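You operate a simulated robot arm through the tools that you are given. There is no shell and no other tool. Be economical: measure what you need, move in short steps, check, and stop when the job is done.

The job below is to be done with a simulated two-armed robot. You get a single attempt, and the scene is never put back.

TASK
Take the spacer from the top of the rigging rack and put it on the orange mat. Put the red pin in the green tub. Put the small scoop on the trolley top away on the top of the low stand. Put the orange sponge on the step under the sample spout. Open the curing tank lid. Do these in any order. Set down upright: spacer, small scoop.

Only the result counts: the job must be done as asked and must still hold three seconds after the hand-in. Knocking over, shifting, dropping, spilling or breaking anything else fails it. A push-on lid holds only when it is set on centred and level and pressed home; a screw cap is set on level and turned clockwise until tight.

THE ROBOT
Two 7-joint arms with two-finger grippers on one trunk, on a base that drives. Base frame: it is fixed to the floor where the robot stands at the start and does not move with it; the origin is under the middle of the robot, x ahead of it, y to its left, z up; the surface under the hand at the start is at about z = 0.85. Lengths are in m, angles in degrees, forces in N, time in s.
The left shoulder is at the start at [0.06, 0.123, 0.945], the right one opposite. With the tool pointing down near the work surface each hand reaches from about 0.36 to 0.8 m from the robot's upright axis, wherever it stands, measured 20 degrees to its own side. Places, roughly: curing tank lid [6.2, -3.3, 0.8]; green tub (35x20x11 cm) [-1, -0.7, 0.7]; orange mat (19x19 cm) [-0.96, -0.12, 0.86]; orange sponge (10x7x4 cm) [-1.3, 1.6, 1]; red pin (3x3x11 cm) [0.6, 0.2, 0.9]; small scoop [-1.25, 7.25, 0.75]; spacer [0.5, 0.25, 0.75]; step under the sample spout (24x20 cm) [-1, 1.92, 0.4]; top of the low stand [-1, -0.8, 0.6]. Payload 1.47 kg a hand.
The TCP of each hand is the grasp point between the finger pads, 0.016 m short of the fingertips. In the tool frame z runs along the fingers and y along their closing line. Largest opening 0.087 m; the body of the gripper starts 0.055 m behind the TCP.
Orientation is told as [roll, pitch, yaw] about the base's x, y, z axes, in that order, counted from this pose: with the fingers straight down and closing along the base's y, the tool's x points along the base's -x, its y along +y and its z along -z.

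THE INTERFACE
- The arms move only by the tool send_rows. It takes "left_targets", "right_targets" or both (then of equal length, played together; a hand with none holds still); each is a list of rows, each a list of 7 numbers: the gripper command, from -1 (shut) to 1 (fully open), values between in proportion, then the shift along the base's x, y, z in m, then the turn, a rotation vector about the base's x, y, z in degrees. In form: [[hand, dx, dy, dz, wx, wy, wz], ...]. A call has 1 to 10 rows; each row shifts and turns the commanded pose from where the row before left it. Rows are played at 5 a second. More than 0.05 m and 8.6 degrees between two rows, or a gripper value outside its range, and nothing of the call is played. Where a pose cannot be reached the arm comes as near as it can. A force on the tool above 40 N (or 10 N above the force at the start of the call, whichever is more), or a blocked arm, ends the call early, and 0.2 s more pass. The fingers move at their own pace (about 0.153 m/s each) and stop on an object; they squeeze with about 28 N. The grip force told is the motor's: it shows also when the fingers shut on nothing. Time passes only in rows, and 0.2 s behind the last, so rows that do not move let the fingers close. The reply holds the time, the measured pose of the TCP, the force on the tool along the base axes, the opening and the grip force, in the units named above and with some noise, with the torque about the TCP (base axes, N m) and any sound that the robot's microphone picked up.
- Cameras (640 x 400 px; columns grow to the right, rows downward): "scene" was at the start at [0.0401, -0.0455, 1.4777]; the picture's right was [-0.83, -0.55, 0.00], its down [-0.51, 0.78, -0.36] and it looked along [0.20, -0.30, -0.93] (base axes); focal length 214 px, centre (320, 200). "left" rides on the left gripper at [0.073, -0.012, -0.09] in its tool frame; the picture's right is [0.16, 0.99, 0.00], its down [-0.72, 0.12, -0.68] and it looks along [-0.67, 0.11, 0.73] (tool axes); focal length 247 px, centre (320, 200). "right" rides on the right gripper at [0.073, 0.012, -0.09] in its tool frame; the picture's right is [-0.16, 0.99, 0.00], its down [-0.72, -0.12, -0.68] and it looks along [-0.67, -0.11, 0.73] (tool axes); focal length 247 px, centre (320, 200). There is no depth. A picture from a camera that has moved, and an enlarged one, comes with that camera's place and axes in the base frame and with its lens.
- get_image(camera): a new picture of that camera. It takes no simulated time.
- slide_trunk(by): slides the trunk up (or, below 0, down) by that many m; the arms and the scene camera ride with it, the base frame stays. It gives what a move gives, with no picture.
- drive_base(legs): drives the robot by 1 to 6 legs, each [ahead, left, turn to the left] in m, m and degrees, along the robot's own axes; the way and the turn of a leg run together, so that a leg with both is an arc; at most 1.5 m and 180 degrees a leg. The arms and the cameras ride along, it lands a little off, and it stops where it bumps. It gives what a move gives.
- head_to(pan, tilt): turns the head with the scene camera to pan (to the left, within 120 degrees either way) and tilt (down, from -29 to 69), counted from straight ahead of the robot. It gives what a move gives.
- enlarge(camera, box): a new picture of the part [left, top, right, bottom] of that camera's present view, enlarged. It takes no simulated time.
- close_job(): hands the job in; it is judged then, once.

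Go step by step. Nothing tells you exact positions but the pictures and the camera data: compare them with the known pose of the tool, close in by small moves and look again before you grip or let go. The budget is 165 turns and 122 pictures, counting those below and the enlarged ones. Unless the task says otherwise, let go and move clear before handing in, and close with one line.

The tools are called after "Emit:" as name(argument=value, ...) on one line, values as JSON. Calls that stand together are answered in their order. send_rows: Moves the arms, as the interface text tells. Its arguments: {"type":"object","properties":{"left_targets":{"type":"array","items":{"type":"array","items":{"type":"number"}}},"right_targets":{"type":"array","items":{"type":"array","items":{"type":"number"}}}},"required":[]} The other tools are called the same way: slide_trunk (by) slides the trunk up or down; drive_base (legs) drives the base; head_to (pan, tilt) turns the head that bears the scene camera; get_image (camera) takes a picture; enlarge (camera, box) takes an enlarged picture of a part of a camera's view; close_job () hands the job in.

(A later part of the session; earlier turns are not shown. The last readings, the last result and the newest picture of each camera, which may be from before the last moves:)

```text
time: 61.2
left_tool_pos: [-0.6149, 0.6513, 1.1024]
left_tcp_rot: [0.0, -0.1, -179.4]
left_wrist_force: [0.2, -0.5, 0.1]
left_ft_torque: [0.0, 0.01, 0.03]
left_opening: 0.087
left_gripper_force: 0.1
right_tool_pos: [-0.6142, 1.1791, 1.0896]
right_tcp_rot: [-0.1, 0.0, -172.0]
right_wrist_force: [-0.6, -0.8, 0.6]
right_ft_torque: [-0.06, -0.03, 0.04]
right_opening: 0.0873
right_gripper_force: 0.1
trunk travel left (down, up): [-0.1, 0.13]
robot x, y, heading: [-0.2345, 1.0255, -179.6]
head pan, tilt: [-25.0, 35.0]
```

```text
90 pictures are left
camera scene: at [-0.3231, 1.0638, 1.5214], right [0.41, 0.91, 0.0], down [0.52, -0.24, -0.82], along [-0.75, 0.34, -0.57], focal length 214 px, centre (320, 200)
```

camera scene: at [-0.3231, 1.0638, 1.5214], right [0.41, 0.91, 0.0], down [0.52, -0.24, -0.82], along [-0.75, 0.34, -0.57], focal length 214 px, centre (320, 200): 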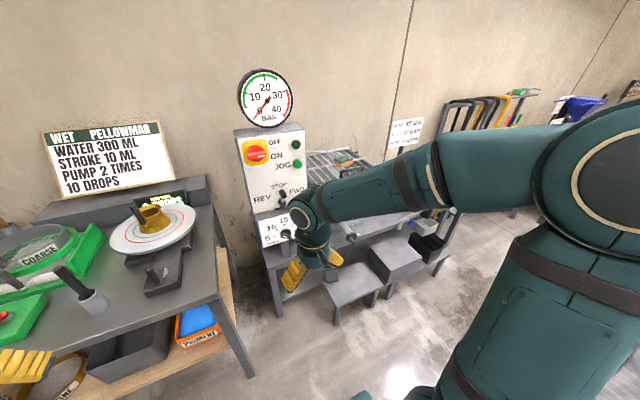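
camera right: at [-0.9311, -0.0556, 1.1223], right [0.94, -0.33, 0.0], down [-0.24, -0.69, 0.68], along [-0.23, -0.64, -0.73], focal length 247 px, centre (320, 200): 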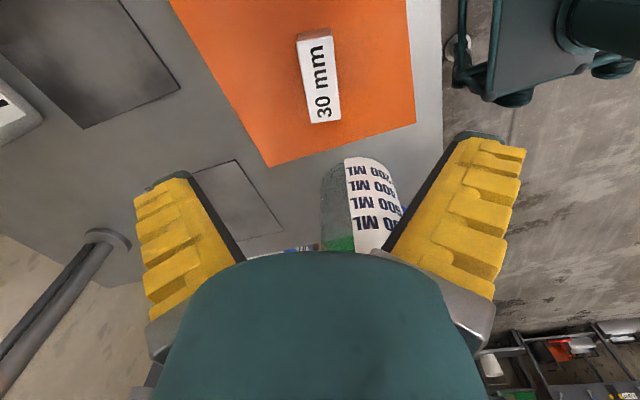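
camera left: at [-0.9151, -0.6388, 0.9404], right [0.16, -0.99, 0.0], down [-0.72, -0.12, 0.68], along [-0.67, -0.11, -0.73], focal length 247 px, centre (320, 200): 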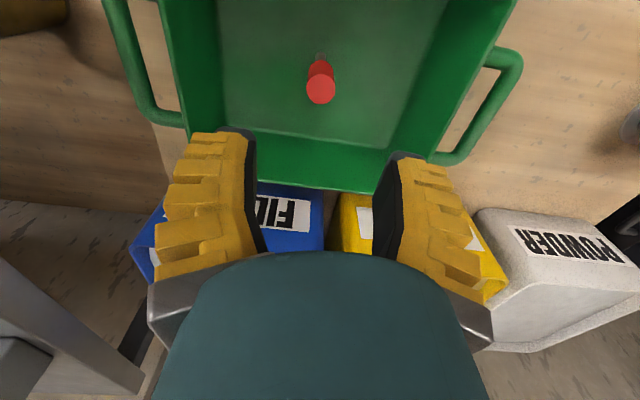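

Ahead is a pump bench with a control panel and steps below. I enlarge the area around to find the sponge and the spout.

Emit:
enlarge(camera="scene", box=[220, 120, 460, 320])

```text
2.00 times, centred on (340, 220) of scene
camera zoom: at [-0.3231, 1.0638, 1.5214], right [0.41, 0.91, 0.0], down [0.52, -0.24, -0.82], along [-0.75, 0.34, -0.57], focal length 429 px, centre (280, 160)
```

zoom: 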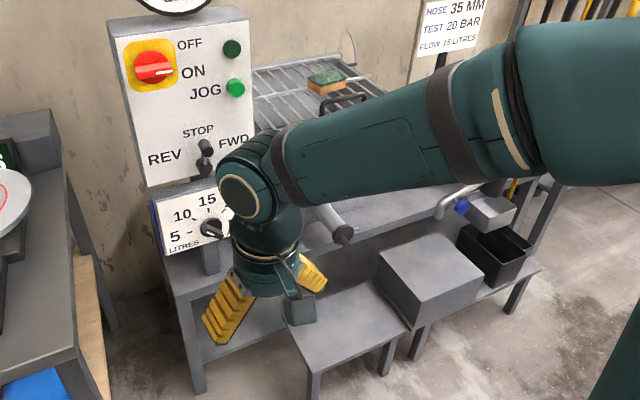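

The sponge lies on a grid above the hopper. I drive further right for a clearer view.

Emit:
drive_base(legs=[[0, -0.6, 0]])

Emit:
head_to(pan=0, tilt=40)

Emit:
get_image(camera="scene")

```text
time: 66.9
left_tool_pos: [-0.6197, 1.2391, 1.1017]
left_tcp_rot: [0.0, 0.1, -178.6]
left_wrist_force: [0.0, 0.3, 1.5]
left_ft_torque: [-0.04, 0.0, 0.01]
left_opening: 0.087
left_gripper_force: 0.0
right_tool_pos: [-0.6277, 1.7671, 1.0889]
right_tcp_rot: [0.0, 0.0, -171.1]
right_wrist_force: [0.0, 0.5, 0.1]
right_ft_torque: [-0.03, -0.01, -0.03]
right_opening: 0.0871
right_gripper_force: 0.0
trunk travel left (down, up): [-0.1, 0.13]
robot x, y, heading: [-0.2428, 1.6211, -178.4]
head pan, tilt: [-25.0, 35.0]
```

```text
time: 67.8
left_tool_pos: [-0.62, 1.2392, 1.1017]
left_tcp_rot: [0.0, 0.1, -178.5]
left_wrist_force: [-0.5, 1.5, 1.0]
left_ft_torque: [0.02, 0.01, -0.01]
left_opening: 0.0869
left_gripper_force: 0.1
right_tool_pos: [-0.628, 1.7669, 1.0896]
right_tcp_rot: [0.0, 0.0, -171.1]
right_wrist_force: [-0.6, 0.4, 0.1]
right_ft_torque: [0.01, -0.01, -0.01]
right_opening: 0.0869
right_gripper_force: 0.0
trunk travel left (down, up): [-0.1, 0.13]
robot x, y, heading: [-0.2444, 1.624, -178.5]
head pan, tilt: [0.0, 40.0]
```

```text
88 pictures are left
camera scene: at [-0.3386, 1.6194, 1.5138], right [-0.03, 1.0, 0.0], down [0.64, 0.02, -0.77], along [-0.77, -0.02, -0.64], focal length 214 px, centre (320, 200)
```

scene: 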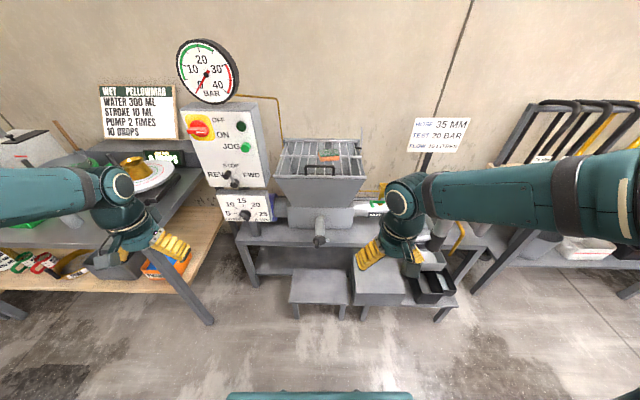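

The sponge is near (-1.33, 1.64, 1.0). I check how far the base front is from the stool by looking down.

Emit:
head_to(pan=0, tilt=69)

Emit:
get_image(camera="scene")

```text
time: 68.7
left_tool_pos: [-0.6205, 1.2404, 1.1011]
left_tcp_rot: [0.0, 0.0, -178.6]
left_wrist_force: [-0.4, 0.0, -0.3]
left_ft_torque: [-0.01, 0.04, 0.0]
left_opening: 0.0869
left_gripper_force: 0.1
right_tool_pos: [-0.6282, 1.7666, 1.0888]
right_tcp_rot: [0.1, 0.0, -171.1]
right_wrist_force: [-0.1, -0.4, 0.6]
right_ft_torque: [0.0, 0.01, 0.02]
right_opening: 0.0869
right_gripper_force: 0.1
trunk travel left (down, up): [-0.1, 0.13]
robot x, y, heading: [-0.242, 1.6192, -178.5]
head pan, tilt: [0.0, 68.8]
```

```text
87 pictures are left
camera scene: at [-0.3095, 1.6201, 1.4778], right [-0.03, 1.0, 0.0], down [0.93, 0.02, -0.36], along [-0.36, -0.01, -0.93], focal length 214 px, centre (320, 200)
```

scene: 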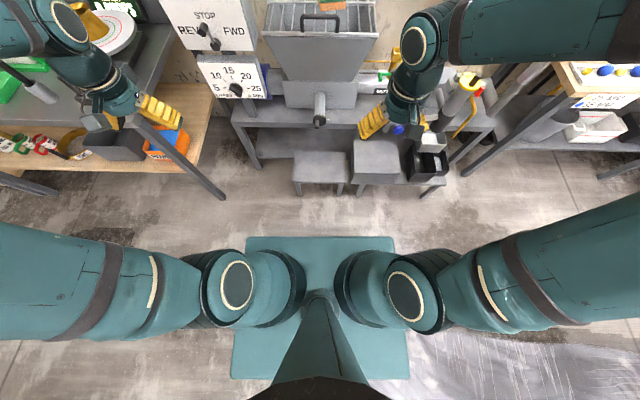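

The base front has roughly 0.3 m to the stool. I drive ahead 0.2 and left 0.1, raise the trunk, then look at the sponge with the right hand camera.

Emit:
drive_base(legs=[[0.2, 0.11, -1.5]])

Emit:
slide_trunk(by=0.12)

Emit:
head_to(pan=-5, tilt=50)

Emit:
get_image(camera="right")

Emit:
get_image(camera="scene")

```text
time: 70.4
left_tool_pos: [-0.8235, 1.1333, 1.0999]
left_tcp_rot: [0.1, 0.1, -179.6]
left_wrist_force: [-0.8, -0.1, -0.5]
left_ft_torque: [0.04, 0.0, 0.0]
left_opening: 0.087
left_gripper_force: 0.0
right_tool_pos: [-0.8193, 1.6614, 1.0888]
right_tcp_rot: [0.0, 0.1, -172.1]
right_wrist_force: [0.0, -0.6, 0.2]
right_ft_torque: [-0.01, -0.03, -0.01]
right_opening: 0.0871
right_gripper_force: 0.0
trunk travel left (down, up): [-0.1, 0.13]
robot x, y, heading: [-0.4362, 1.5092, -179.9]
head pan, tilt: [0.0, 68.8]
```

```text
time: 71.9
left_tool_pos: [-0.8242, 1.134, 1.221]
left_tcp_rot: [0.1, 0.0, -179.7]
left_wrist_force: [0.8, -0.4, -0.2]
left_ft_torque: [-0.02, -0.01, 0.02]
left_opening: 0.0867
left_gripper_force: 0.0
right_tool_pos: [-0.8192, 1.6605, 1.2089]
right_tcp_rot: [0.0, 0.1, -172.1]
right_wrist_force: [0.4, -0.1, 0.8]
right_ft_torque: [0.02, 0.01, -0.03]
right_opening: 0.0871
right_gripper_force: 0.0
trunk travel left (down, up): [-0.22, 0.01]
robot x, y, heading: [-0.4357, 1.5044, -179.9]
head pan, tilt: [0.0, 68.8]
```

```text
time: 72.7
left_tool_pos: [-0.8227, 1.1339, 1.2198]
left_tcp_rot: [0.0, 0.1, -179.7]
left_wrist_force: [-0.7, 0.2, 0.7]
left_ft_torque: [0.0, 0.0, 0.01]
left_opening: 0.0869
left_gripper_force: 0.0
right_tool_pos: [-0.8186, 1.6631, 1.209]
right_tcp_rot: [0.0, 0.0, -172.2]
right_wrist_force: [-0.4, 0.3, 0.0]
right_ft_torque: [-0.01, 0.01, -0.03]
right_opening: 0.0867
right_gripper_force: 0.1
trunk travel left (down, up): [-0.22, 0.01]
robot x, y, heading: [-0.4413, 1.5087, -179.9]
head pan, tilt: [-5.0, 50.0]
```

```text
86 pictures are left
camera right: at [-0.7442, 1.6598, 1.2991], right [-0.02, -1.0, 0.0], down [-0.73, 0.02, 0.68], along [-0.68, 0.02, -0.73], focal length 247 px, centre (320, 200)
```

right: 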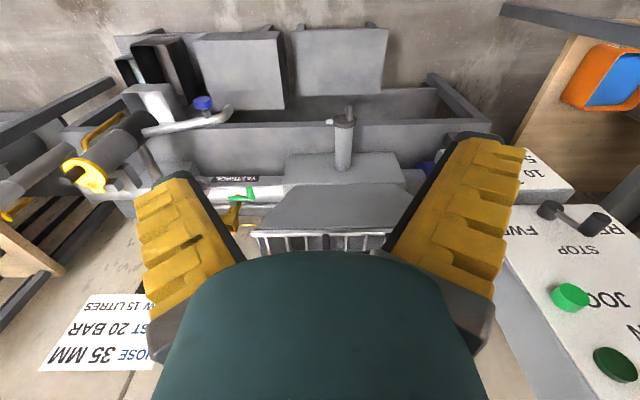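

```text
85 pictures are left
camera scene: at [-0.5248, 1.515, 1.6196], right [0.08, 1.0, 0.0], down [0.76, -0.06, -0.64], along [-0.64, 0.05, -0.77], focal length 214 px, centre (320, 200)
```

scene: 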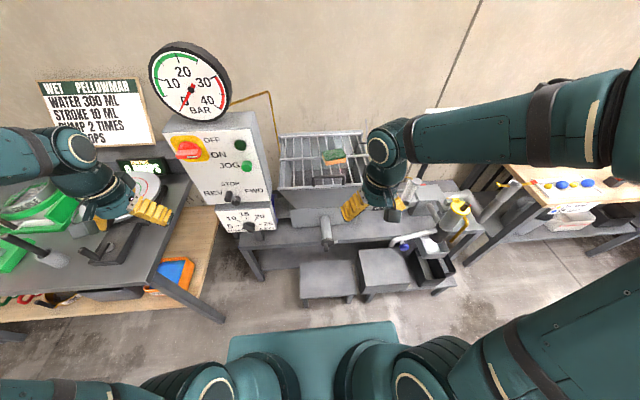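

The box-like step at (-0.98, 1.92) is the one under the spout. I enlarge the sponge.

Emit:
enlarge(camera="scene", box=[260, 110, 400, 210])

Emit:
enlarge(camera="scene", box=[290, 190, 500, 330])

```text
4.00 times, centred on (330, 160) of scene
camera zoom: at [-0.5248, 1.515, 1.6196], right [0.08, 1.0, 0.0], down [0.76, -0.06, -0.64], along [-0.64, 0.05, -0.77], focal length 858 px, centre (280, 360)
```

zoom: 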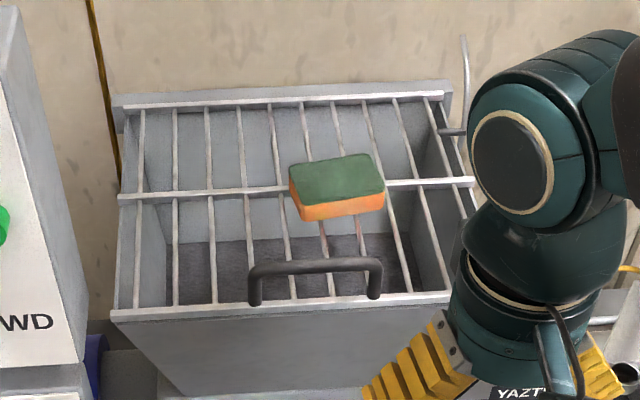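

```text
2.86 times, centred on (395, 260) of scene
camera zoom: at [-0.5248, 1.515, 1.6196], right [0.08, 1.0, 0.0], down [0.76, -0.06, -0.64], along [-0.64, 0.05, -0.77], focal length 613 px, centre (106, 29)
```

zoom: 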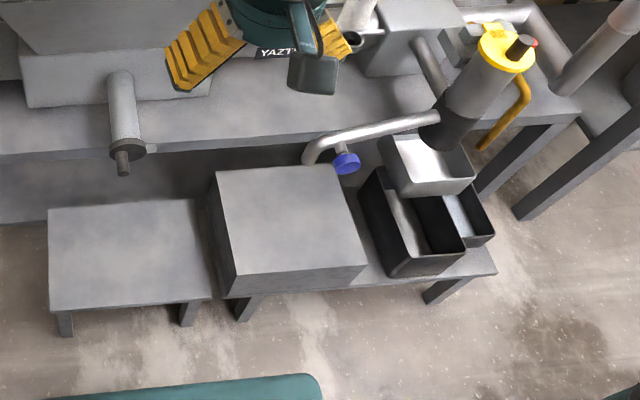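

The sponge's top centre is about (-1.25, 1.633, 1.04), its long side along y turned about 12°. I drive 6 cm closer and bring the right hand over it with fingers closing along x.

Emit:
drive_base(legs=[[0.06, 0, 0]])

Emit:
send_rows(right_targets=[[1, -0.025, 0, 0, 0, 0, 8.5], [1, -0.025, 0, 0, 0, 0, 8.5], [1, -0.025, 0, 0, 0, 0, 8.5], [1, -0.025, 0, 0, 0, 0, 8.5], [1, -0.025, 0, 0, 0, 0, 8.5], [1, -0.025, 0, 0, 0, 0, 8.5], [1, -0.025, 0, 0, 0, 0, 8.5], [1, -0.025, 0, 0, 0, 0, 8.5], [1, -0.025, 0, 0, 0, 0, 8.5], [1, -0.025, 0, 0, 0, 0, 8.5]])

Emit:
get_image(camera="scene")

Emit:
get_image(camera="right")

```text
time: 73.7
left_tool_pos: [-0.8831, 1.1337, 1.2194]
left_tcp_rot: [0.0, 0.0, -179.7]
left_wrist_force: [-0.6, 0.2, 0.0]
left_ft_torque: [-0.04, 0.0, 0.02]
left_opening: 0.0868
left_gripper_force: 0.1
right_tool_pos: [-0.8799, 1.6619, 1.2081]
right_tcp_rot: [0.0, 0.2, -172.2]
right_wrist_force: [0.0, 0.3, 0.4]
right_ft_torque: [0.0, -0.07, 0.0]
right_opening: 0.0871
right_gripper_force: 0.0
trunk travel left (down, up): [-0.22, 0.01]
robot x, y, heading: [-0.4998, 1.5057, -179.8]
head pan, tilt: [-5.0, 50.0]
```

```text
time: 75.9
left_tool_pos: [-0.8822, 1.1334, 1.2219]
left_tcp_rot: [-0.1, 0.1, -179.7]
left_wrist_force: [0.3, -0.7, 0.0]
left_ft_torque: [-0.02, 0.02, 0.03]
left_opening: 0.087
left_gripper_force: 0.0
right_tool_pos: [-1.1301, 1.6624, 1.2077]
right_tcp_rot: [0.1, 0.0, -87.1]
right_wrist_force: [0.0, 0.2, -0.9]
right_ft_torque: [0.01, -0.02, 0.03]
right_opening: 0.0869
right_gripper_force: 0.0
trunk travel left (down, up): [-0.22, 0.01]
robot x, y, heading: [-0.4959, 1.5071, -179.8]
head pan, tilt: [-5.0, 50.0]
```

```text
82 pictures are left
camera scene: at [-0.5852, 1.5146, 1.6196], right [0.08, 1.0, 0.0], down [0.76, -0.06, -0.64], along [-0.64, 0.05, -0.77], focal length 214 px, centre (320, 200)
```

scene: 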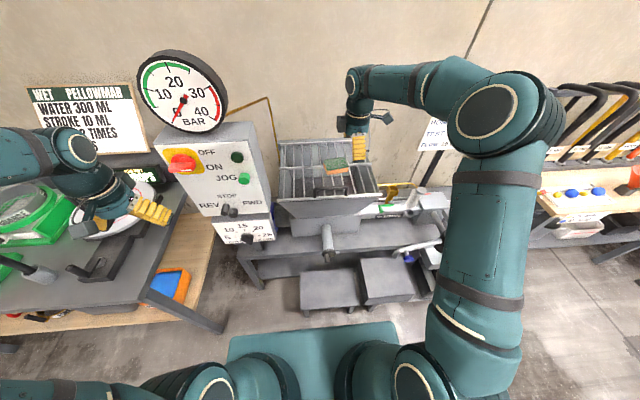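

```text
81 pictures are left
camera right: at [-1.1199, 1.7353, 1.2991], right [0.99, -0.11, 0.0], down [-0.08, -0.73, 0.68], along [-0.07, -0.68, -0.73], focal length 247 px, centre (320, 200)
```

right: 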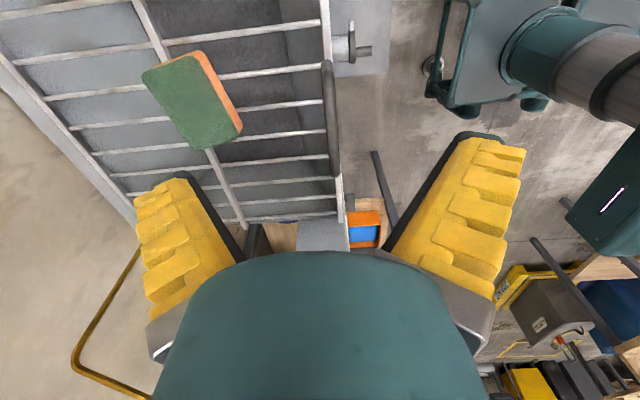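

Cross-checking both views, the sponge top is about (-1.275, 1.64, 1.02). I move above it and look again.

Emit:
send_rows(right_targets=[[1, -0.04, -0.006, -0.01, 0, 0, 5], [1, -0.04, -0.006, -0.01, 0, 0, 5], [1, -0.04, -0.006, -0.02, 0, 0, 0], [1, -0.025, -0.006, -0.04, 0, 0, 0], [1, 0, 0, 0, 0, 0, 0]])

Emit:
get_image(camera="right")

Emit:
enlarge(camera="scene", box=[260, 90, 420, 210])

```text
time: 77.1
left_tool_pos: [-0.8825, 1.1337, 1.2218]
left_tcp_rot: [0.0, -0.1, -179.7]
left_wrist_force: [-0.9, 0.4, -0.9]
left_ft_torque: [-0.01, -0.01, 0.01]
left_opening: 0.0869
left_gripper_force: 0.1
right_tool_pos: [-1.2514, 1.6398, 1.1361]
right_tcp_rot: [0.2, 0.1, -77.2]
right_wrist_force: [-0.3, -0.1, -1.2]
right_ft_torque: [0.02, 0.02, 0.04]
right_opening: 0.0869
right_gripper_force: 0.0
right hand out of reach, approached as far as the arm can: row 4
trunk travel left (down, up): [-0.22, 0.01]
robot x, y, heading: [-0.5011, 1.5052, -179.5]
head pan, tilt: [-5.0, 50.0]
```

```text
80 pictures are left
camera right: at [-1.2553, 1.7128, 1.2264], right [1.0, 0.06, 0.0], down [0.05, -0.73, 0.68], along [0.04, -0.68, -0.73], focal length 247 px, centre (320, 200)
```

right: 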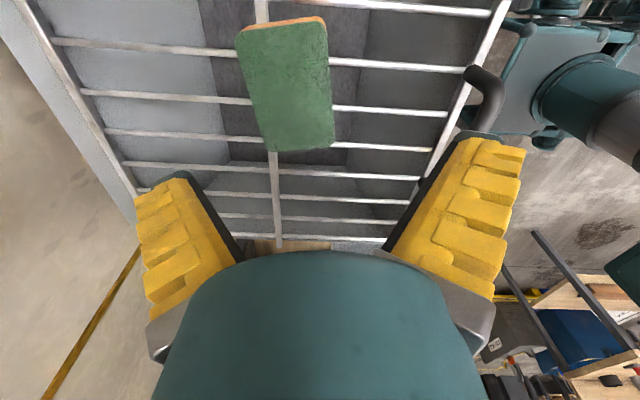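

```text
3.33 times, centred on (340, 150) of scene
camera zoom: at [-0.5847, 1.5138, 1.6197], right [0.08, 1.0, 0.0], down [0.76, -0.06, -0.64], along [-0.64, 0.05, -0.77], focal length 715 px, centre (253, 367)
```

zoom: 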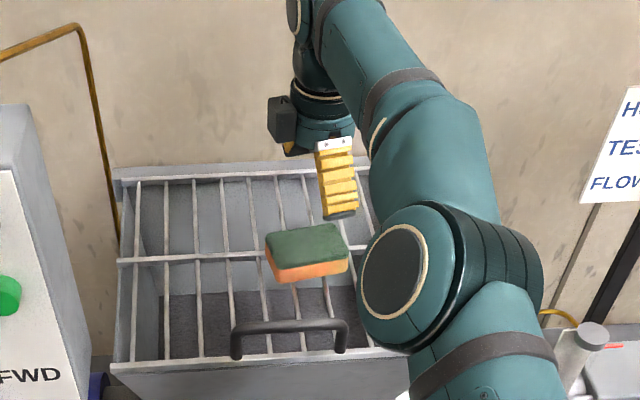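

The arm is at its reach limit about 2.5 cm short, and the stool still has ~10 cm clearance. I drive 5 cm ahead.

Emit:
drive_base(legs=[[0.05, 0, 0]])

Emit:
get_image(camera="right")

```text
time: 78.0
left_tool_pos: [-0.9336, 1.1343, 1.2201]
left_tcp_rot: [0.0, 0.1, -179.6]
left_wrist_force: [-0.6, -0.1, 0.4]
left_ft_torque: [-0.02, -0.02, 0.0]
left_opening: 0.0869
left_gripper_force: 0.0
right_tool_pos: [-1.3032, 1.6394, 1.135]
right_tcp_rot: [0.1, -0.1, -77.2]
right_wrist_force: [0.4, 0.4, -0.5]
right_ft_torque: [-0.03, -0.04, -0.02]
right_opening: 0.0871
right_gripper_force: 0.1
trunk travel left (down, up): [-0.22, 0.01]
robot x, y, heading: [-0.5451, 1.5069, -179.9]
head pan, tilt: [-5.0, 50.0]
```

```text
78 pictures are left
camera right: at [-1.3067, 1.7128, 1.2255], right [1.0, 0.06, 0.0], down [0.05, -0.73, 0.68], along [0.05, -0.68, -0.73], focal length 247 px, centre (320, 200)
```

right: 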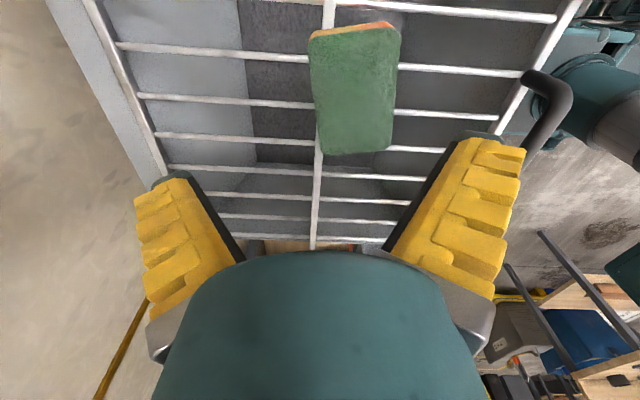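

Sponge centre is (-1.273, 1.642). I shift back 3 cm and go down to z 1.03 first to check straddling.

Emit:
send_rows(right_targets=[[1, 0.03, 0.002, -0.02, 0, 0, -2], [1, 0, 0, -0.04, 0, 0, 0], [1, 0, 0, -0.035, 0, 0, 0], [1, 0, 0, 0, 0, 0, 0]])

Emit:
get_image(camera="right")

```text
time: 79.0
left_tool_pos: [-0.9335, 1.1332, 1.2219]
left_tcp_rot: [0.0, 0.0, -179.6]
left_wrist_force: [0.0, -0.1, 0.0]
left_ft_torque: [0.01, -0.01, 0.02]
left_opening: 0.087
left_gripper_force: 0.1
right_tool_pos: [-1.2716, 1.6403, 1.0382]
right_tcp_rot: [-0.1, 0.0, -79.2]
right_wrist_force: [-0.4, -0.1, 0.3]
right_ft_torque: [0.04, -0.05, 0.0]
right_opening: 0.0869
right_gripper_force: 0.1
trunk travel left (down, up): [-0.22, 0.01]
robot x, y, heading: [-0.5457, 1.5107, -179.6]
head pan, tilt: [-5.0, 50.0]
```

```text
77 pictures are left
camera right: at [-1.2731, 1.7142, 1.1294], right [1.0, 0.03, 0.0], down [0.02, -0.73, 0.68], along [0.02, -0.68, -0.73], focal length 247 px, centre (320, 200)
```

right: 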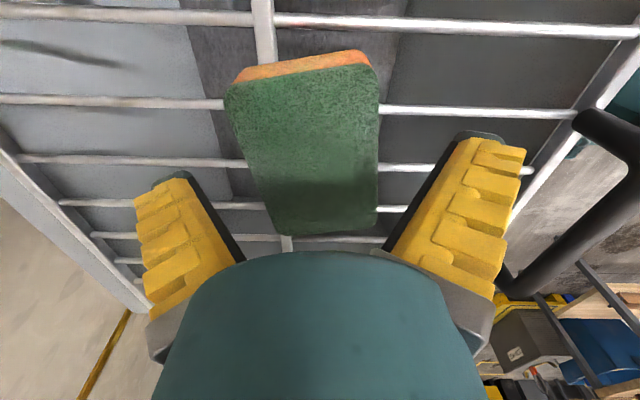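

The fingers straddle the sponge. I correct slightly, go down and close gently, then lift.

Emit:
send_rows(right_targets=[[1, -0.001, -0.007, -0.012, 0, 0, -2], [1, 0, 0, -0.012, 0, 0, 0], [1, 0, 0, -0.01, 0, 0, 0], [1, 0, 0, 0, 0, 0, 0], [-1, 0, 0, 0, 0, 0, 0], [-1, 0, 0, 0, 0, 0, 0], [-1, 0, 0, 0, 0, 0, 0]])

Emit:
get_image(camera="right")

```text
time: 80.6
left_tool_pos: [-0.9313, 1.1335, 1.2219]
left_tcp_rot: [0.0, -0.1, -179.7]
left_wrist_force: [0.3, -1.2, -0.3]
left_ft_torque: [0.0, -0.01, 0.04]
left_opening: 0.087
left_gripper_force: 0.1
right_tool_pos: [-1.2724, 1.634, 1.0077]
right_tcp_rot: [-0.1, 0.0, -81.2]
right_wrist_force: [-1.7, 0.4, 4.7]
right_ft_torque: [-0.02, 0.0, 0.01]
right_opening: 0.068
right_gripper_force: 27.9
trunk travel left (down, up): [-0.22, 0.01]
robot x, y, heading: [-0.5495, 1.5052, -179.6]
head pan, tilt: [-5.0, 50.0]
```

```text
76 pictures are left
camera right: at [-1.2703, 1.7072, 1.0978], right [1.0, -0.01, 0.0], down [0.0, -0.73, 0.68], along [0.0, -0.68, -0.73], focal length 247 px, centre (320, 200)
```

right: 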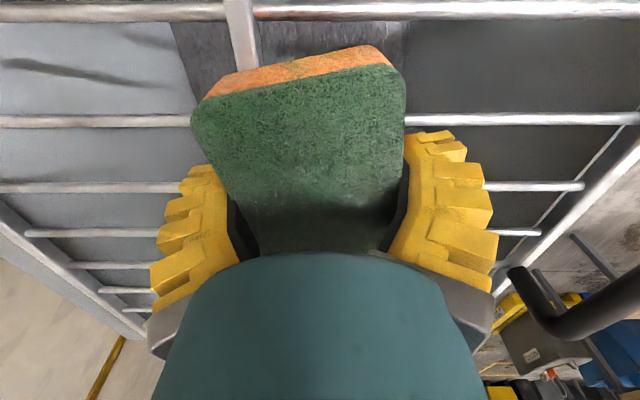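

The sponge is gripped (0.068 m). I lift it clear and retract.

Emit:
send_rows(right_targets=[[-1, 0, 0, 0.02, 0, 0, 0], [-1, 0, 0, 0.04, 0, 0, 0], [-1, 0, 0, 0.04, 0, 0, 0], [-1, 0, 0, 0.03, 0, 0, 0], [-1, 0.04, 0, 0.01, 0, 0, 0], [-1, 0.045, 0, 0, 0, 0, 0], [-1, 0.045, 0, 0, 0, 0, 0], [-1, 0.045, 0, 0, 0, 0, 0], [-1, 0.045, 0, 0, 0, 0, 0], [-1, 0.045, 0, 0, 0, 0, 0]])

Emit:
drive_base(legs=[[-0.2, -0.19, 0]])

Emit:
slide_trunk(by=-0.2)

Emit:
head_to(pan=-12, tilt=55)

Emit:
get_image(camera="scene")

Emit:
get_image(camera="right")

```text
time: 82.8
left_tool_pos: [-0.9302, 1.1327, 1.2224]
left_tcp_rot: [0.0, 0.1, -179.6]
left_wrist_force: [0.4, -0.3, 0.1]
left_ft_torque: [0.0, 0.0, -0.01]
left_opening: 0.0869
left_gripper_force: 0.0
right_tool_pos: [-1.0064, 1.6362, 1.1486]
right_tcp_rot: [-0.1, 0.0, -81.3]
right_wrist_force: [0.2, -0.4, 0.4]
right_ft_torque: [0.02, 0.01, -0.01]
right_opening: 0.0677
right_gripper_force: 28.1
trunk travel left (down, up): [-0.22, 0.01]
robot x, y, heading: [-0.547, 1.5083, -179.5]
head pan, tilt: [-5.0, 50.0]
```

```text
time: 85.1
left_tool_pos: [-0.7339, 1.3214, 1.2218]
left_tcp_rot: [0.0, 0.0, -179.7]
left_wrist_force: [0.0, 0.9, 0.0]
left_ft_torque: [-0.03, 0.01, 0.0]
left_opening: 0.0871
left_gripper_force: 0.1
right_tool_pos: [-0.809, 1.8235, 1.1489]
right_tcp_rot: [-0.1, -0.1, -81.3]
right_wrist_force: [0.5, 0.3, -0.3]
right_ft_torque: [0.0, 0.0, 0.0]
right_opening: 0.0679
right_gripper_force: 28.6
trunk travel left (down, up): [-0.22, 0.01]
robot x, y, heading: [-0.3513, 1.6936, -179.6]
head pan, tilt: [-5.0, 50.0]
```

```text
time: 87.3
left_tool_pos: [-0.7333, 1.3214, 1.0209]
left_tcp_rot: [0.0, 0.0, -179.7]
left_wrist_force: [1.1, 0.7, 0.9]
left_ft_torque: [0.0, 0.02, -0.01]
left_opening: 0.0867
left_gripper_force: 0.1
right_tool_pos: [-0.8091, 1.8239, 0.9485]
right_tcp_rot: [-0.1, 0.0, -81.1]
right_wrist_force: [0.3, 0.8, -0.3]
right_ft_torque: [0.01, 0.02, -0.01]
right_opening: 0.0674
right_gripper_force: 27.7
trunk travel left (down, up): [-0.02, 0.21]
robot x, y, heading: [-0.3512, 1.6967, -179.7]
head pan, tilt: [-5.0, 50.0]
```

```text
time: 88.0
left_tool_pos: [-0.7345, 1.3217, 1.0216]
left_tcp_rot: [0.0, 0.1, -179.7]
left_wrist_force: [0.2, 0.0, -0.7]
left_ft_torque: [-0.01, 0.0, 0.03]
left_opening: 0.087
left_gripper_force: 0.2
right_tool_pos: [-0.8098, 1.8243, 0.9481]
right_tcp_rot: [0.1, 0.1, -81.2]
right_wrist_force: [-0.8, 0.0, 0.0]
right_ft_torque: [0.0, -0.01, -0.06]
right_opening: 0.0676
right_gripper_force: 28.2
trunk travel left (down, up): [-0.02, 0.21]
robot x, y, heading: [-0.3474, 1.6931, -179.8]
head pan, tilt: [-12.0, 55.0]
```

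```text
75 pictures are left
camera scene: at [-0.4302, 1.7107, 1.4132], right [0.2, 0.98, 0.0], down [0.8, -0.17, -0.57], along [-0.56, 0.12, -0.82], focal length 214 px, centre (320, 200)
```

scene: 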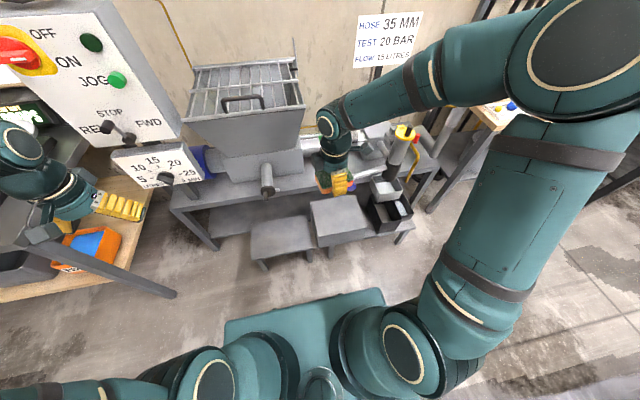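

```text
74 pictures are left
camera right: at [-0.808, 1.8978, 1.0385], right [1.0, -0.01, 0.0], down [0.0, -0.73, 0.68], along [0.0, -0.68, -0.73], focal length 247 px, centre (320, 200)
```

right: 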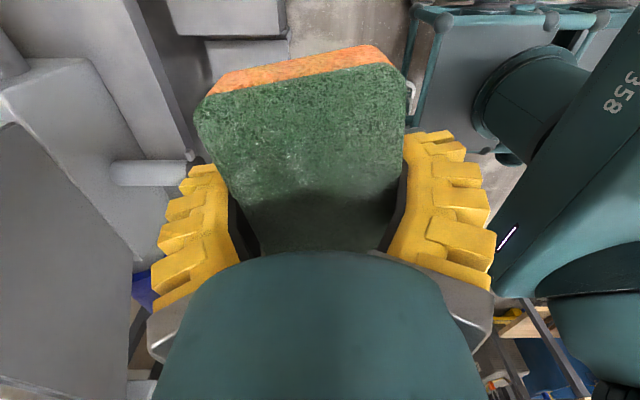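

I enlarge the step and spout to place the sponge.

Emit:
enlarge(camera="scene", box=[240, 130, 440, 270])

```text
2.86 times, centred on (340, 200) of scene
camera zoom: at [-0.4302, 1.7107, 1.4132], right [0.2, 0.98, 0.0], down [0.8, -0.17, -0.57], along [-0.56, 0.12, -0.82], focal length 613 px, centre (263, 200)
```

zoom: 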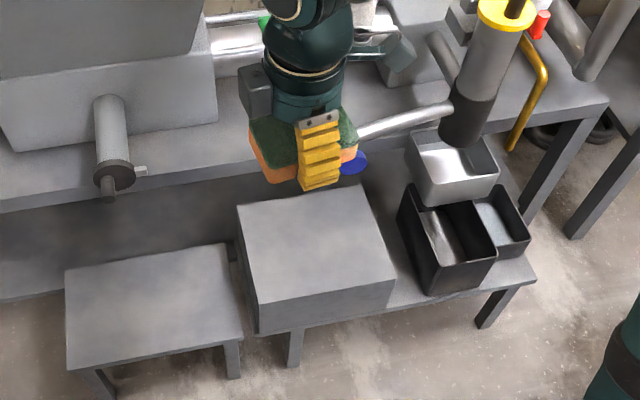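

The spout's end hangs at about (-1.02, 1.92, 0.62), so I turn the hand back by about 95° so its camera faces me. I then approach the step's front-left area.

Emit:
send_rows(right_targets=[[-1, 0.005, 0, 0, 0, 0, -8.5], [-1, 0.005, 0, 0, 0, 0, -8.5], [-1, 0, 0, 0, 0, 0, -8.5], [-1, 0, 0, 0, 0, 0, -8.5], [-1, 0, 0, 0, 0, 0, -8.5], [-1, 0, 0, 0, 0, 0, -8.5], [-1, 0, 0, 0, 0, 0, -8.5], [-1, 0, 0, 0, 0, 0, -8.5], [-1, 0, 0, 0, 0, 0, -8.5], [-1, 0, 0, 0, 0, 0, -8.5]])

Emit:
send_rows(right_targets=[[-1, -0.01, 0.005, -0.04, 0, 0, -8], [-1, -0.02, 0.005, -0.04, 0, 0, -5], [-1, -0.02, 0.005, -0.04, 0, 0, 0], [-1, -0.02, 0.005, -0.03, 0, 0, 0], [-1, -0.02, 0.005, -0.03, 0, 0, 0], [-1, 0, 0, -0.03, 0, 0, 0], [-1, 0, 0, 0, 0, 0, 0]])

Emit:
get_image(camera="right")

Emit:
enlarge(camera="scene", box=[240, 130, 440, 270])

```text
time: 90.2
left_tool_pos: [-0.7343, 1.322, 1.0213]
left_tcp_rot: [0.0, 0.2, -179.6]
left_wrist_force: [0.4, 0.6, 0.1]
left_ft_torque: [-0.02, 0.04, 0.0]
left_opening: 0.0871
left_gripper_force: 0.0
right_tool_pos: [-0.8008, 1.8219, 0.9478]
right_tcp_rot: [0.0, 0.0, -166.3]
right_wrist_force: [-0.3, -0.2, -0.3]
right_ft_torque: [-0.01, 0.01, 0.01]
right_opening: 0.0672
right_gripper_force: 27.7
trunk travel left (down, up): [-0.02, 0.21]
robot x, y, heading: [-0.3476, 1.697, -179.8]
head pan, tilt: [-12.0, 55.0]
```

```text
time: 91.8
left_tool_pos: [-0.7344, 1.323, 1.0205]
left_tcp_rot: [0.0, 0.1, -179.7]
left_wrist_force: [0.5, -0.5, 1.1]
left_ft_torque: [0.03, 0.01, 0.03]
left_opening: 0.0869
left_gripper_force: 0.0
right_tool_pos: [-0.8891, 1.8482, 0.7376]
right_tcp_rot: [0.0, 0.0, -179.3]
right_wrist_force: [-0.6, -0.2, -0.2]
right_ft_torque: [0.0, 0.02, 0.01]
right_opening: 0.0671
right_gripper_force: 27.4
trunk travel left (down, up): [-0.02, 0.21]
robot x, y, heading: [-0.346, 1.696, -179.7]
head pan, tilt: [-12.0, 55.0]
```

```text
72 pictures are left
camera right: at [-0.8152, 1.8382, 0.8283], right [-0.15, -0.99, 0.0], down [-0.73, 0.11, 0.68], along [-0.67, 0.1, -0.73], focal length 247 px, centre (320, 200)
```

right: 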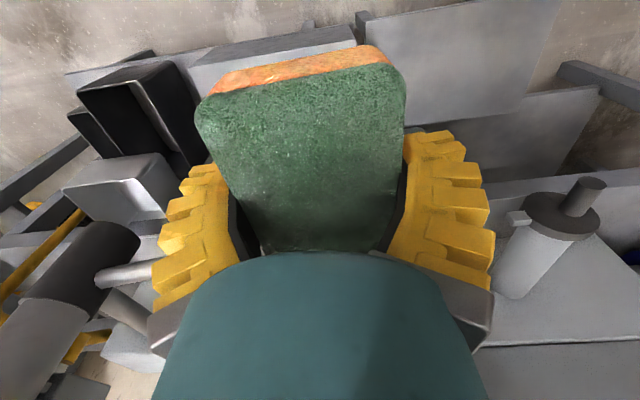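

```text
2.86 times, centred on (340, 200) of scene
camera zoom: at [-0.4301, 1.7108, 1.4132], right [0.2, 0.98, 0.0], down [0.8, -0.17, -0.57], along [-0.56, 0.12, -0.82], focal length 613 px, centre (263, 200)
```

zoom: 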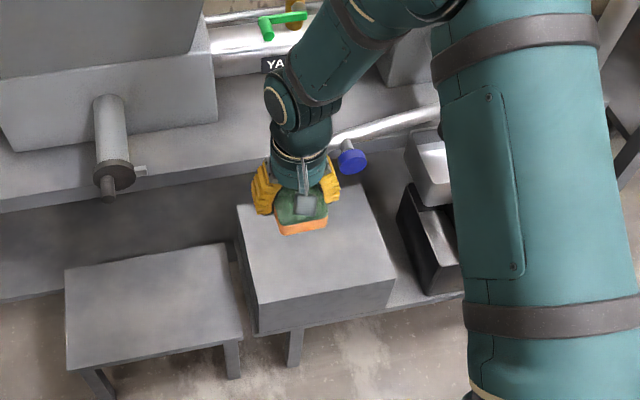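

The hand is clear of the spout to its left-front. I move to (-0.95, 1.857) and lower toward the step.

Emit:
send_rows(right_targets=[[-1, -0.03, 0.004, -0.02, 0, 0, 0], [-1, -0.03, 0.004, -0.03, 0, 0, 0], [-1, 0, 0, -0.04, 0, 0, 0], [-1, 0, 0, -0.04, 0, 0, 0], [-1, 0, 0, -0.04, 0, 0, 0], [-1, 0, 0, -0.03, 0, 0, 0], [-1, 0, 0, 0, 0, 0, 0]])

Emit:
get_image(camera="right")

Emit:
enlarge(camera="scene", box=[240, 130, 440, 270])

```text
time: 93.4
left_tool_pos: [-0.7337, 1.3225, 1.0201]
left_tcp_rot: [0.1, 0.1, -179.8]
left_wrist_force: [-0.2, 0.5, 0.4]
left_ft_torque: [0.04, 0.01, 0.01]
left_opening: 0.0872
left_gripper_force: 0.0
right_tool_pos: [-0.953, 1.8566, 0.5389]
right_tcp_rot: [0.1, 0.0, -179.2]
right_wrist_force: [0.0, 0.8, -0.7]
right_ft_torque: [-0.01, 0.02, 0.02]
right_opening: 0.067
right_gripper_force: 27.9
trunk travel left (down, up): [-0.02, 0.21]
robot x, y, heading: [-0.3502, 1.6973, -179.6]
head pan, tilt: [-12.0, 55.0]
```

```text
70 pictures are left
camera right: at [-0.8782, 1.8464, 0.6285], right [-0.14, -0.99, 0.0], down [-0.73, 0.11, 0.68], along [-0.67, 0.1, -0.73], focal length 247 px, centre (320, 200)
```

right: 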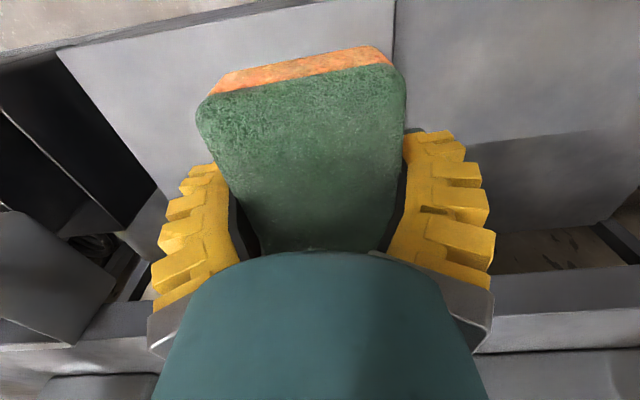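

```text
2.86 times, centred on (340, 200) of scene
camera zoom: at [-0.4302, 1.7107, 1.4132], right [0.2, 0.98, 0.0], down [0.8, -0.17, -0.57], along [-0.56, 0.12, -0.82], focal length 613 px, centre (263, 200)
```

zoom: 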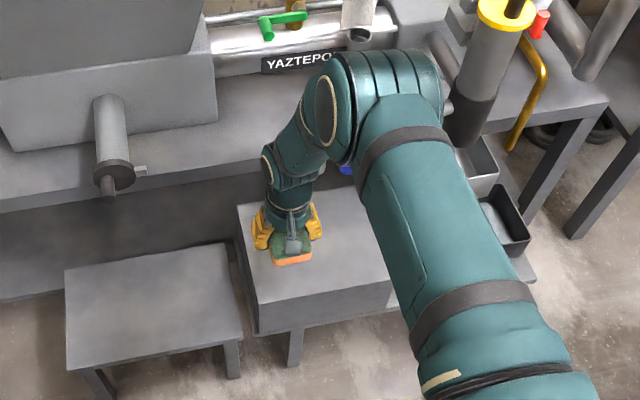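

The sponge is above the step front-left, inside the edges. I shift 1 cm back and lower until it touches.

Emit:
send_rows(right_targets=[[-1, -0.01, 0, -0.02, 0, 0, 0], [-1, 0, 0, -0.02, 0, 0, 0], [-1, 0, 0, -0.02, 0, 0, 0], [-1, 0, 0, -0.015, 0, 0, 0], [-1, 0, 0, -0.01, 0, 0, 0], [-1, 0, 0, 0, 0, 0, 0]])

Emit:
get_image(camera="right")

```text
time: 94.8
left_tool_pos: [-0.7334, 1.3212, 1.022]
left_tcp_rot: [0.0, 0.1, -179.8]
left_wrist_force: [-0.6, 0.0, -0.9]
left_ft_torque: [-0.04, -0.02, 0.01]
left_opening: 0.087
left_gripper_force: 0.0
right_tool_pos: [-0.9608, 1.8571, 0.4538]
right_tcp_rot: [0.0, -0.1, -179.3]
right_wrist_force: [0.8, 0.1, -0.2]
right_ft_torque: [0.0, 0.03, 0.0]
right_opening: 0.0668
right_gripper_force: 27.9
trunk travel left (down, up): [-0.02, 0.21]
robot x, y, heading: [-0.351, 1.698, -179.7]
head pan, tilt: [-12.0, 55.0]
```

```text
68 pictures are left
camera right: at [-0.8869, 1.8466, 0.5432], right [-0.15, -0.99, 0.0], down [-0.73, 0.11, 0.68], along [-0.67, 0.1, -0.73], focal length 247 px, centre (320, 200)
```

right: 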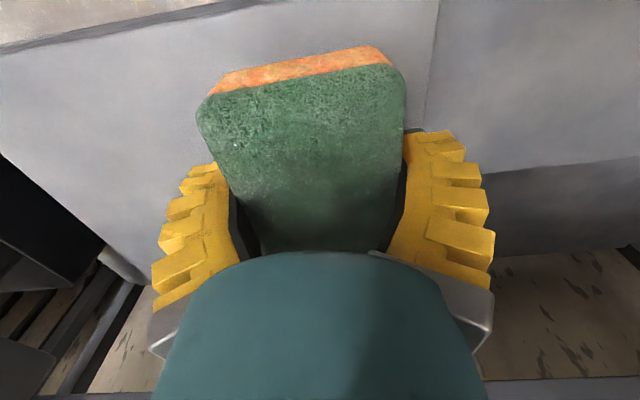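

Still free; the sponge bottom should be about 2-3 cm above. I continue in small steps.

Emit:
send_rows(right_targets=[[-1, 0, 0, -0.008, 0, 0, 0], [-1, 0, 0, -0.005, 0, 0, 0], [-1, 0, 0, -0.004, 0, 0, 0], [-1, 0, 0, -0.004, 0, 0, 0], [-1, 0, 0, 0, 0, 0, 0]])

```text
time: 96.0
left_tool_pos: [-0.7343, 1.3219, 1.0207]
left_tcp_rot: [-0.1, 0.1, -179.6]
left_wrist_force: [-0.8, -1.9, -0.8]
left_ft_torque: [0.0, -0.01, 0.04]
left_opening: 0.0871
left_gripper_force: 0.0
right_tool_pos: [-0.9604, 1.8576, 0.4327]
right_tcp_rot: [0.0, 0.0, -179.3]
right_wrist_force: [0.3, 0.1, 0.7]
right_ft_torque: [-0.01, -0.02, 0.03]
right_opening: 0.0667
right_gripper_force: 28.1
trunk travel left (down, up): [-0.02, 0.21]
robot x, y, heading: [-0.3454, 1.6937, -179.6]
head pan, tilt: [-12.0, 55.0]
```

Emit:
send_rows(right_targets=[[-1, 0, 0, -0.003, 0, 0, 0], [-1, 0, 0, -0.003, 0, 0, 0], [-1, 0, 0, -0.003, 0, 0, 0], [-1, 0, 0, -0.003, 0, 0, 0], [-1, 0, 0, 0, 0, 0, 0]])

Emit:
get_image(camera="right")

```text
time: 97.2
left_tool_pos: [-0.7322, 1.3215, 1.022]
left_tcp_rot: [0.0, 0.0, -179.6]
left_wrist_force: [0.2, -0.2, 0.0]
left_ft_torque: [0.0, 0.0, -0.04]
left_opening: 0.0868
left_gripper_force: 0.1
right_tool_pos: [-0.9618, 1.857, 0.4221]
right_tcp_rot: [-0.1, -0.3, -179.3]
right_wrist_force: [1.1, 4.0, 24.8]
right_ft_torque: [-0.29, -0.06, -0.01]
right_opening: 0.0679
right_gripper_force: 28.3
trunk travel left (down, up): [-0.02, 0.21]
robot x, y, heading: [-0.3475, 1.6951, -179.6]
head pan, tilt: [-12.0, 55.0]
```

```text
67 pictures are left
camera right: at [-0.8863, 1.8466, 0.5125], right [-0.15, -0.99, 0.0], down [-0.72, 0.11, 0.68], along [-0.68, 0.1, -0.73], focal length 247 px, centre (320, 200)
```

right: 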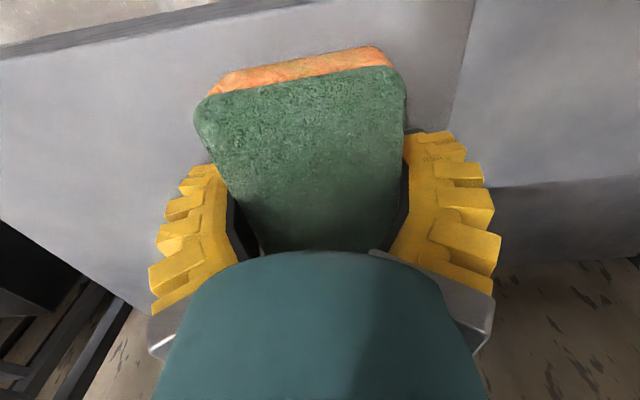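

Contact is made (25 N). I ease off 3 mm, open, and rise straight up.

Emit:
send_rows(right_targets=[[-1, 0, 0, 0.003, 0, 0, 0], [0.85, 0, 0, 0, 0, 0, 0], [0.85, 0, 0, 0, 0, 0, 0], [0.85, 0, 0, 0.02, 0, 0, 0], [0.85, 0, 0, 0.03, 0, 0, 0], [0.85, 0, 0, 0.04, 0, 0, 0], [0.85, 0, 0, 0.04, 0, 0, 0], [0.85, 0, 0, 0.04, 0, 0, 0], [0.85, 0, 0, 0.04, 0, 0, 0], [0.85, 0, 0, 0.04, 0, 0, 0]])

Emit:
get_image(camera="right")

```text
time: 99.4
left_tool_pos: [-0.7338, 1.322, 1.0215]
left_tcp_rot: [0.0, 0.0, -179.7]
left_wrist_force: [-0.4, 0.2, -0.4]
left_ft_torque: [0.02, 0.04, -0.03]
left_opening: 0.0868
left_gripper_force: 0.0
right_tool_pos: [-0.9582, 1.8576, 0.6734]
right_tcp_rot: [0.0, 0.1, -179.2]
right_wrist_force: [-0.3, 0.3, -0.5]
right_ft_torque: [-0.01, -0.01, -0.04]
right_opening: 0.0821
right_gripper_force: 0.6
trunk travel left (down, up): [-0.02, 0.21]
robot x, y, heading: [-0.3473, 1.6909, -179.8]
head pan, tilt: [-12.0, 55.0]
```

```text
66 pictures are left
camera right: at [-0.883, 1.8469, 0.7637], right [-0.14, -0.99, 0.0], down [-0.73, 0.11, 0.68], along [-0.67, 0.1, -0.73], focal length 247 px, centre (320, 200)
```

right: 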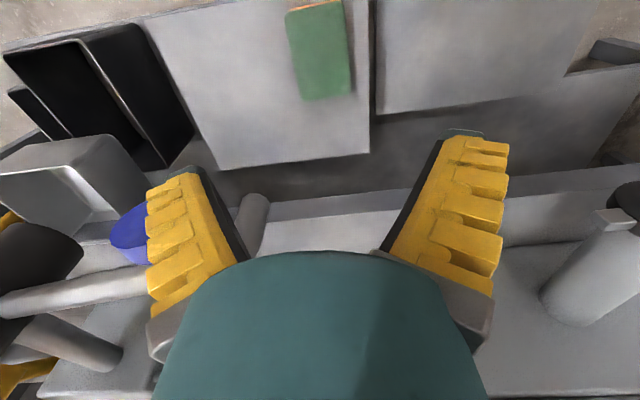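

The sponge sits on the step. I raise and retract the right hand, back off, turn to face +y and look down the aisle.

Emit:
send_rows(right_targets=[[1, 0.01, -0.01, 0.045, 0, 0, 0], [1, 0.01, -0.01, 0.045, 0, 0, 0], [1, 0.02, 0, 0.04, 0, 0, 0], [1, 0.02, 0, 0.04, 0, 0, 0], [1, 0.03, 0, 0.04, 0, 0, 0], [1, 0.03, 0, 0.04, 0, 0, 0], [1, 0.04, 0, 0.02, 0, 0, 0], [1, 0.04, 0, 0, 0, 0, 0], [1, 0.04, 0, 0, 0, 0, 0]], left_targets=[[1, 0, 0, 0, 0, 0, 0], [1, 0, 0, 0, 0, 0, 0], [1, 0.02, 0.02, 0, 0, 0, 0], [1, 0.02, 0.02, 0, 0, 0, 0], [1, 0.02, 0.03, 0, 0, 0, 0], [1, 0, 0.03, 0, 0, 0, 0], [1, 0, 0.03, 0, 0, 0, 0], [1, 0, 0, 0, 0, 0, 0], [1, 0, 0, 0, 0, 0, 0]])

Emit:
drive_base(legs=[[-0.22, 0, 0], [0, 0, -90]])

Emit:
head_to(pan=0, tilt=20)

Emit:
get_image(camera="scene")

```text
time: 101.4
left_tool_pos: [-0.6722, 1.4535, 1.0216]
left_tcp_rot: [0.0, 0.1, -179.7]
left_wrist_force: [0.3, 0.0, -0.5]
left_ft_torque: [0.0, 0.0, 0.0]
left_opening: 0.0871
left_gripper_force: 0.1
right_tool_pos: [-0.7173, 1.8368, 0.9424]
right_tcp_rot: [-0.1, 0.0, -179.2]
right_wrist_force: [-0.1, -0.2, 0.4]
right_ft_torque: [-0.03, 0.01, -0.02]
right_opening: 0.087
right_gripper_force: 0.0
trunk travel left (down, up): [-0.02, 0.21]
robot x, y, heading: [-0.3487, 1.6922, -180.1]
head pan, tilt: [-12.0, 55.0]
```

```text
time: 106.8
left_tool_pos: [-0.3776, 2.0135, 1.0202]
left_tcp_rot: [-0.1, 0.1, 91.8]
left_wrist_force: [-0.8, 0.0, 0.5]
left_ft_torque: [-0.02, -0.03, -0.02]
left_opening: 0.087
left_gripper_force: 0.1
right_tool_pos: [0.0062, 2.0695, 0.9415]
right_tcp_rot: [0.0, 0.0, 92.1]
right_wrist_force: [-0.3, 0.6, -0.5]
right_ft_torque: [-0.04, 0.01, 0.03]
right_opening: 0.0867
right_gripper_force: 0.2
trunk travel left (down, up): [-0.02, 0.21]
robot x, y, heading: [-0.127, 1.695, 91.7]
head pan, tilt: [-12.0, 55.0]
```

```text
time: 107.8
left_tool_pos: [-0.3767, 2.0145, 1.0196]
left_tcp_rot: [0.1, 0.1, 91.7]
left_wrist_force: [0.8, -0.3, 0.8]
left_ft_torque: [-0.04, 0.02, 0.02]
left_opening: 0.0871
left_gripper_force: 0.1
right_tool_pos: [0.008, 2.0692, 0.9431]
right_tcp_rot: [0.0, 0.0, 92.1]
right_wrist_force: [0.6, -0.1, 0.3]
right_ft_torque: [0.0, 0.0, -0.03]
right_opening: 0.0872
right_gripper_force: 0.0
trunk travel left (down, up): [-0.02, 0.21]
robot x, y, heading: [-0.1255, 1.6972, 91.8]
head pan, tilt: [0.0, 20.0]
```

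```text
65 pictures are left
camera scene: at [-0.1305, 1.8003, 1.4652], right [1.0, 0.03, 0.0], down [0.01, -0.34, -0.94], along [-0.03, 0.94, -0.34], focal length 214 px, centre (320, 200)
```

scene: 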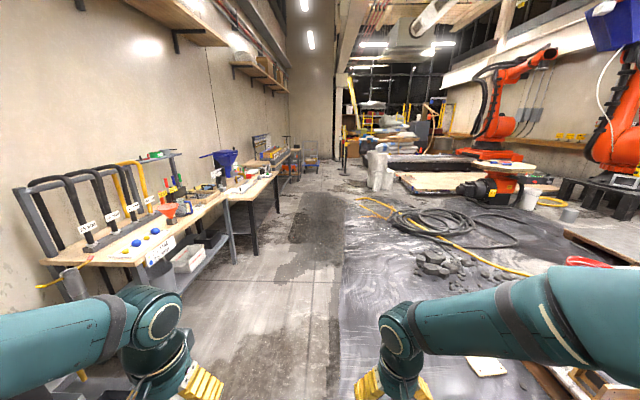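

The aisle is clear. I drive along it toward +y in stages.

Emit:
drive_base(legs=[[0, 0.08, -1.8], [1.4, 0, 0], [1.3, 0, 0]])

Emit:
get_image(camera="scene")

```text
time: 122.1
left_tool_pos: [-0.5003, 4.7513, 1.0202]
left_tcp_rot: [0.0, 0.1, 91.7]
left_wrist_force: [0.5, 0.1, -0.2]
left_ft_torque: [-0.04, 0.01, 0.0]
left_opening: 0.087
left_gripper_force: 0.1
right_tool_pos: [-0.1157, 4.8058, 0.9425]
right_tcp_rot: [0.0, -0.1, 92.1]
right_wrist_force: [0.2, -0.4, -0.6]
right_ft_torque: [0.01, 0.0, -0.02]
right_opening: 0.087
right_gripper_force: 0.0
trunk travel left (down, up): [-0.02, 0.21]
robot x, y, heading: [-0.2449, 4.431, 91.7]
head pan, tilt: [0.0, 20.0]
```

```text
64 pictures are left
camera scene: at [-0.2524, 4.5366, 1.4652], right [1.0, 0.03, 0.0], down [0.01, -0.34, -0.94], along [-0.03, 0.94, -0.34], focal length 214 px, centre (320, 200)
```

scene: 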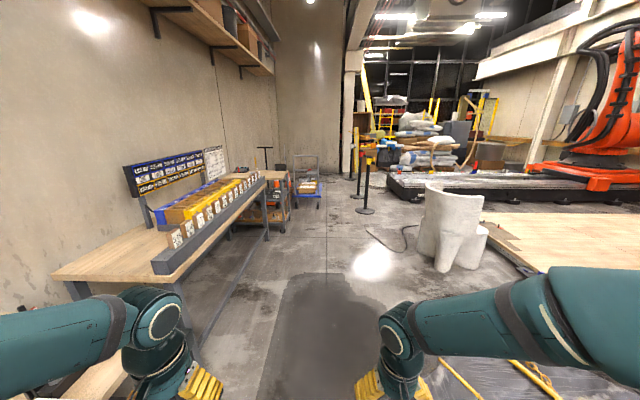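

The trolley stands past the bin bench. I drive another 1.5 m plus 0.5 and look left.

Emit:
drive_base(legs=[[1.4, 0, -1.7], [0.6, 0, 0]])

Emit:
head_to(pan=50, tilt=35)

Emit:
get_image(camera="scene")

```text
time: 132.0
left_tool_pos: [-0.5015, 6.7544, 1.0199]
left_tcp_rot: [0.0, 0.1, 89.1]
left_wrist_force: [0.3, -0.8, -0.3]
left_ft_torque: [-0.01, -0.01, 0.03]
left_opening: 0.087
left_gripper_force: 0.0
right_tool_pos: [-0.1158, 6.7895, 0.9426]
right_tcp_rot: [0.0, 0.0, 89.5]
right_wrist_force: [-0.7, -0.3, 0.1]
right_ft_torque: [-0.02, 0.01, 0.04]
right_opening: 0.087
right_gripper_force: 0.1
trunk travel left (down, up): [-0.02, 0.21]
robot x, y, heading: [-0.2658, 6.4213, 89.3]
head pan, tilt: [0.0, 20.0]
```

```text
time: 133.2
left_tool_pos: [-0.5009, 6.7538, 1.0207]
left_tcp_rot: [-0.1, 0.0, 89.1]
left_wrist_force: [0.1, 0.0, -0.9]
left_ft_torque: [0.0, 0.01, 0.02]
left_opening: 0.0871
left_gripper_force: 0.0
right_tool_pos: [-0.1152, 6.7896, 0.9427]
right_tcp_rot: [-0.1, 0.0, 89.6]
right_wrist_force: [0.1, 1.1, -0.8]
right_ft_torque: [0.02, 0.0, 0.03]
right_opening: 0.0871
right_gripper_force: 0.0
trunk travel left (down, up): [-0.02, 0.21]
robot x, y, heading: [-0.2651, 6.4225, 88.9]
head pan, tilt: [50.0, 35.0]
```

```text
63 pictures are left
camera scene: at [-0.3317, 6.4919, 1.4414], right [0.66, 0.76, 0.0], down [0.43, -0.38, -0.82], along [-0.62, 0.54, -0.57], focal length 214 px, centre (320, 200)
```

scene: 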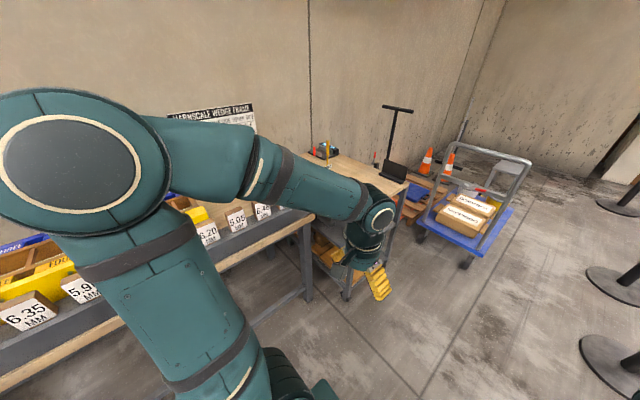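

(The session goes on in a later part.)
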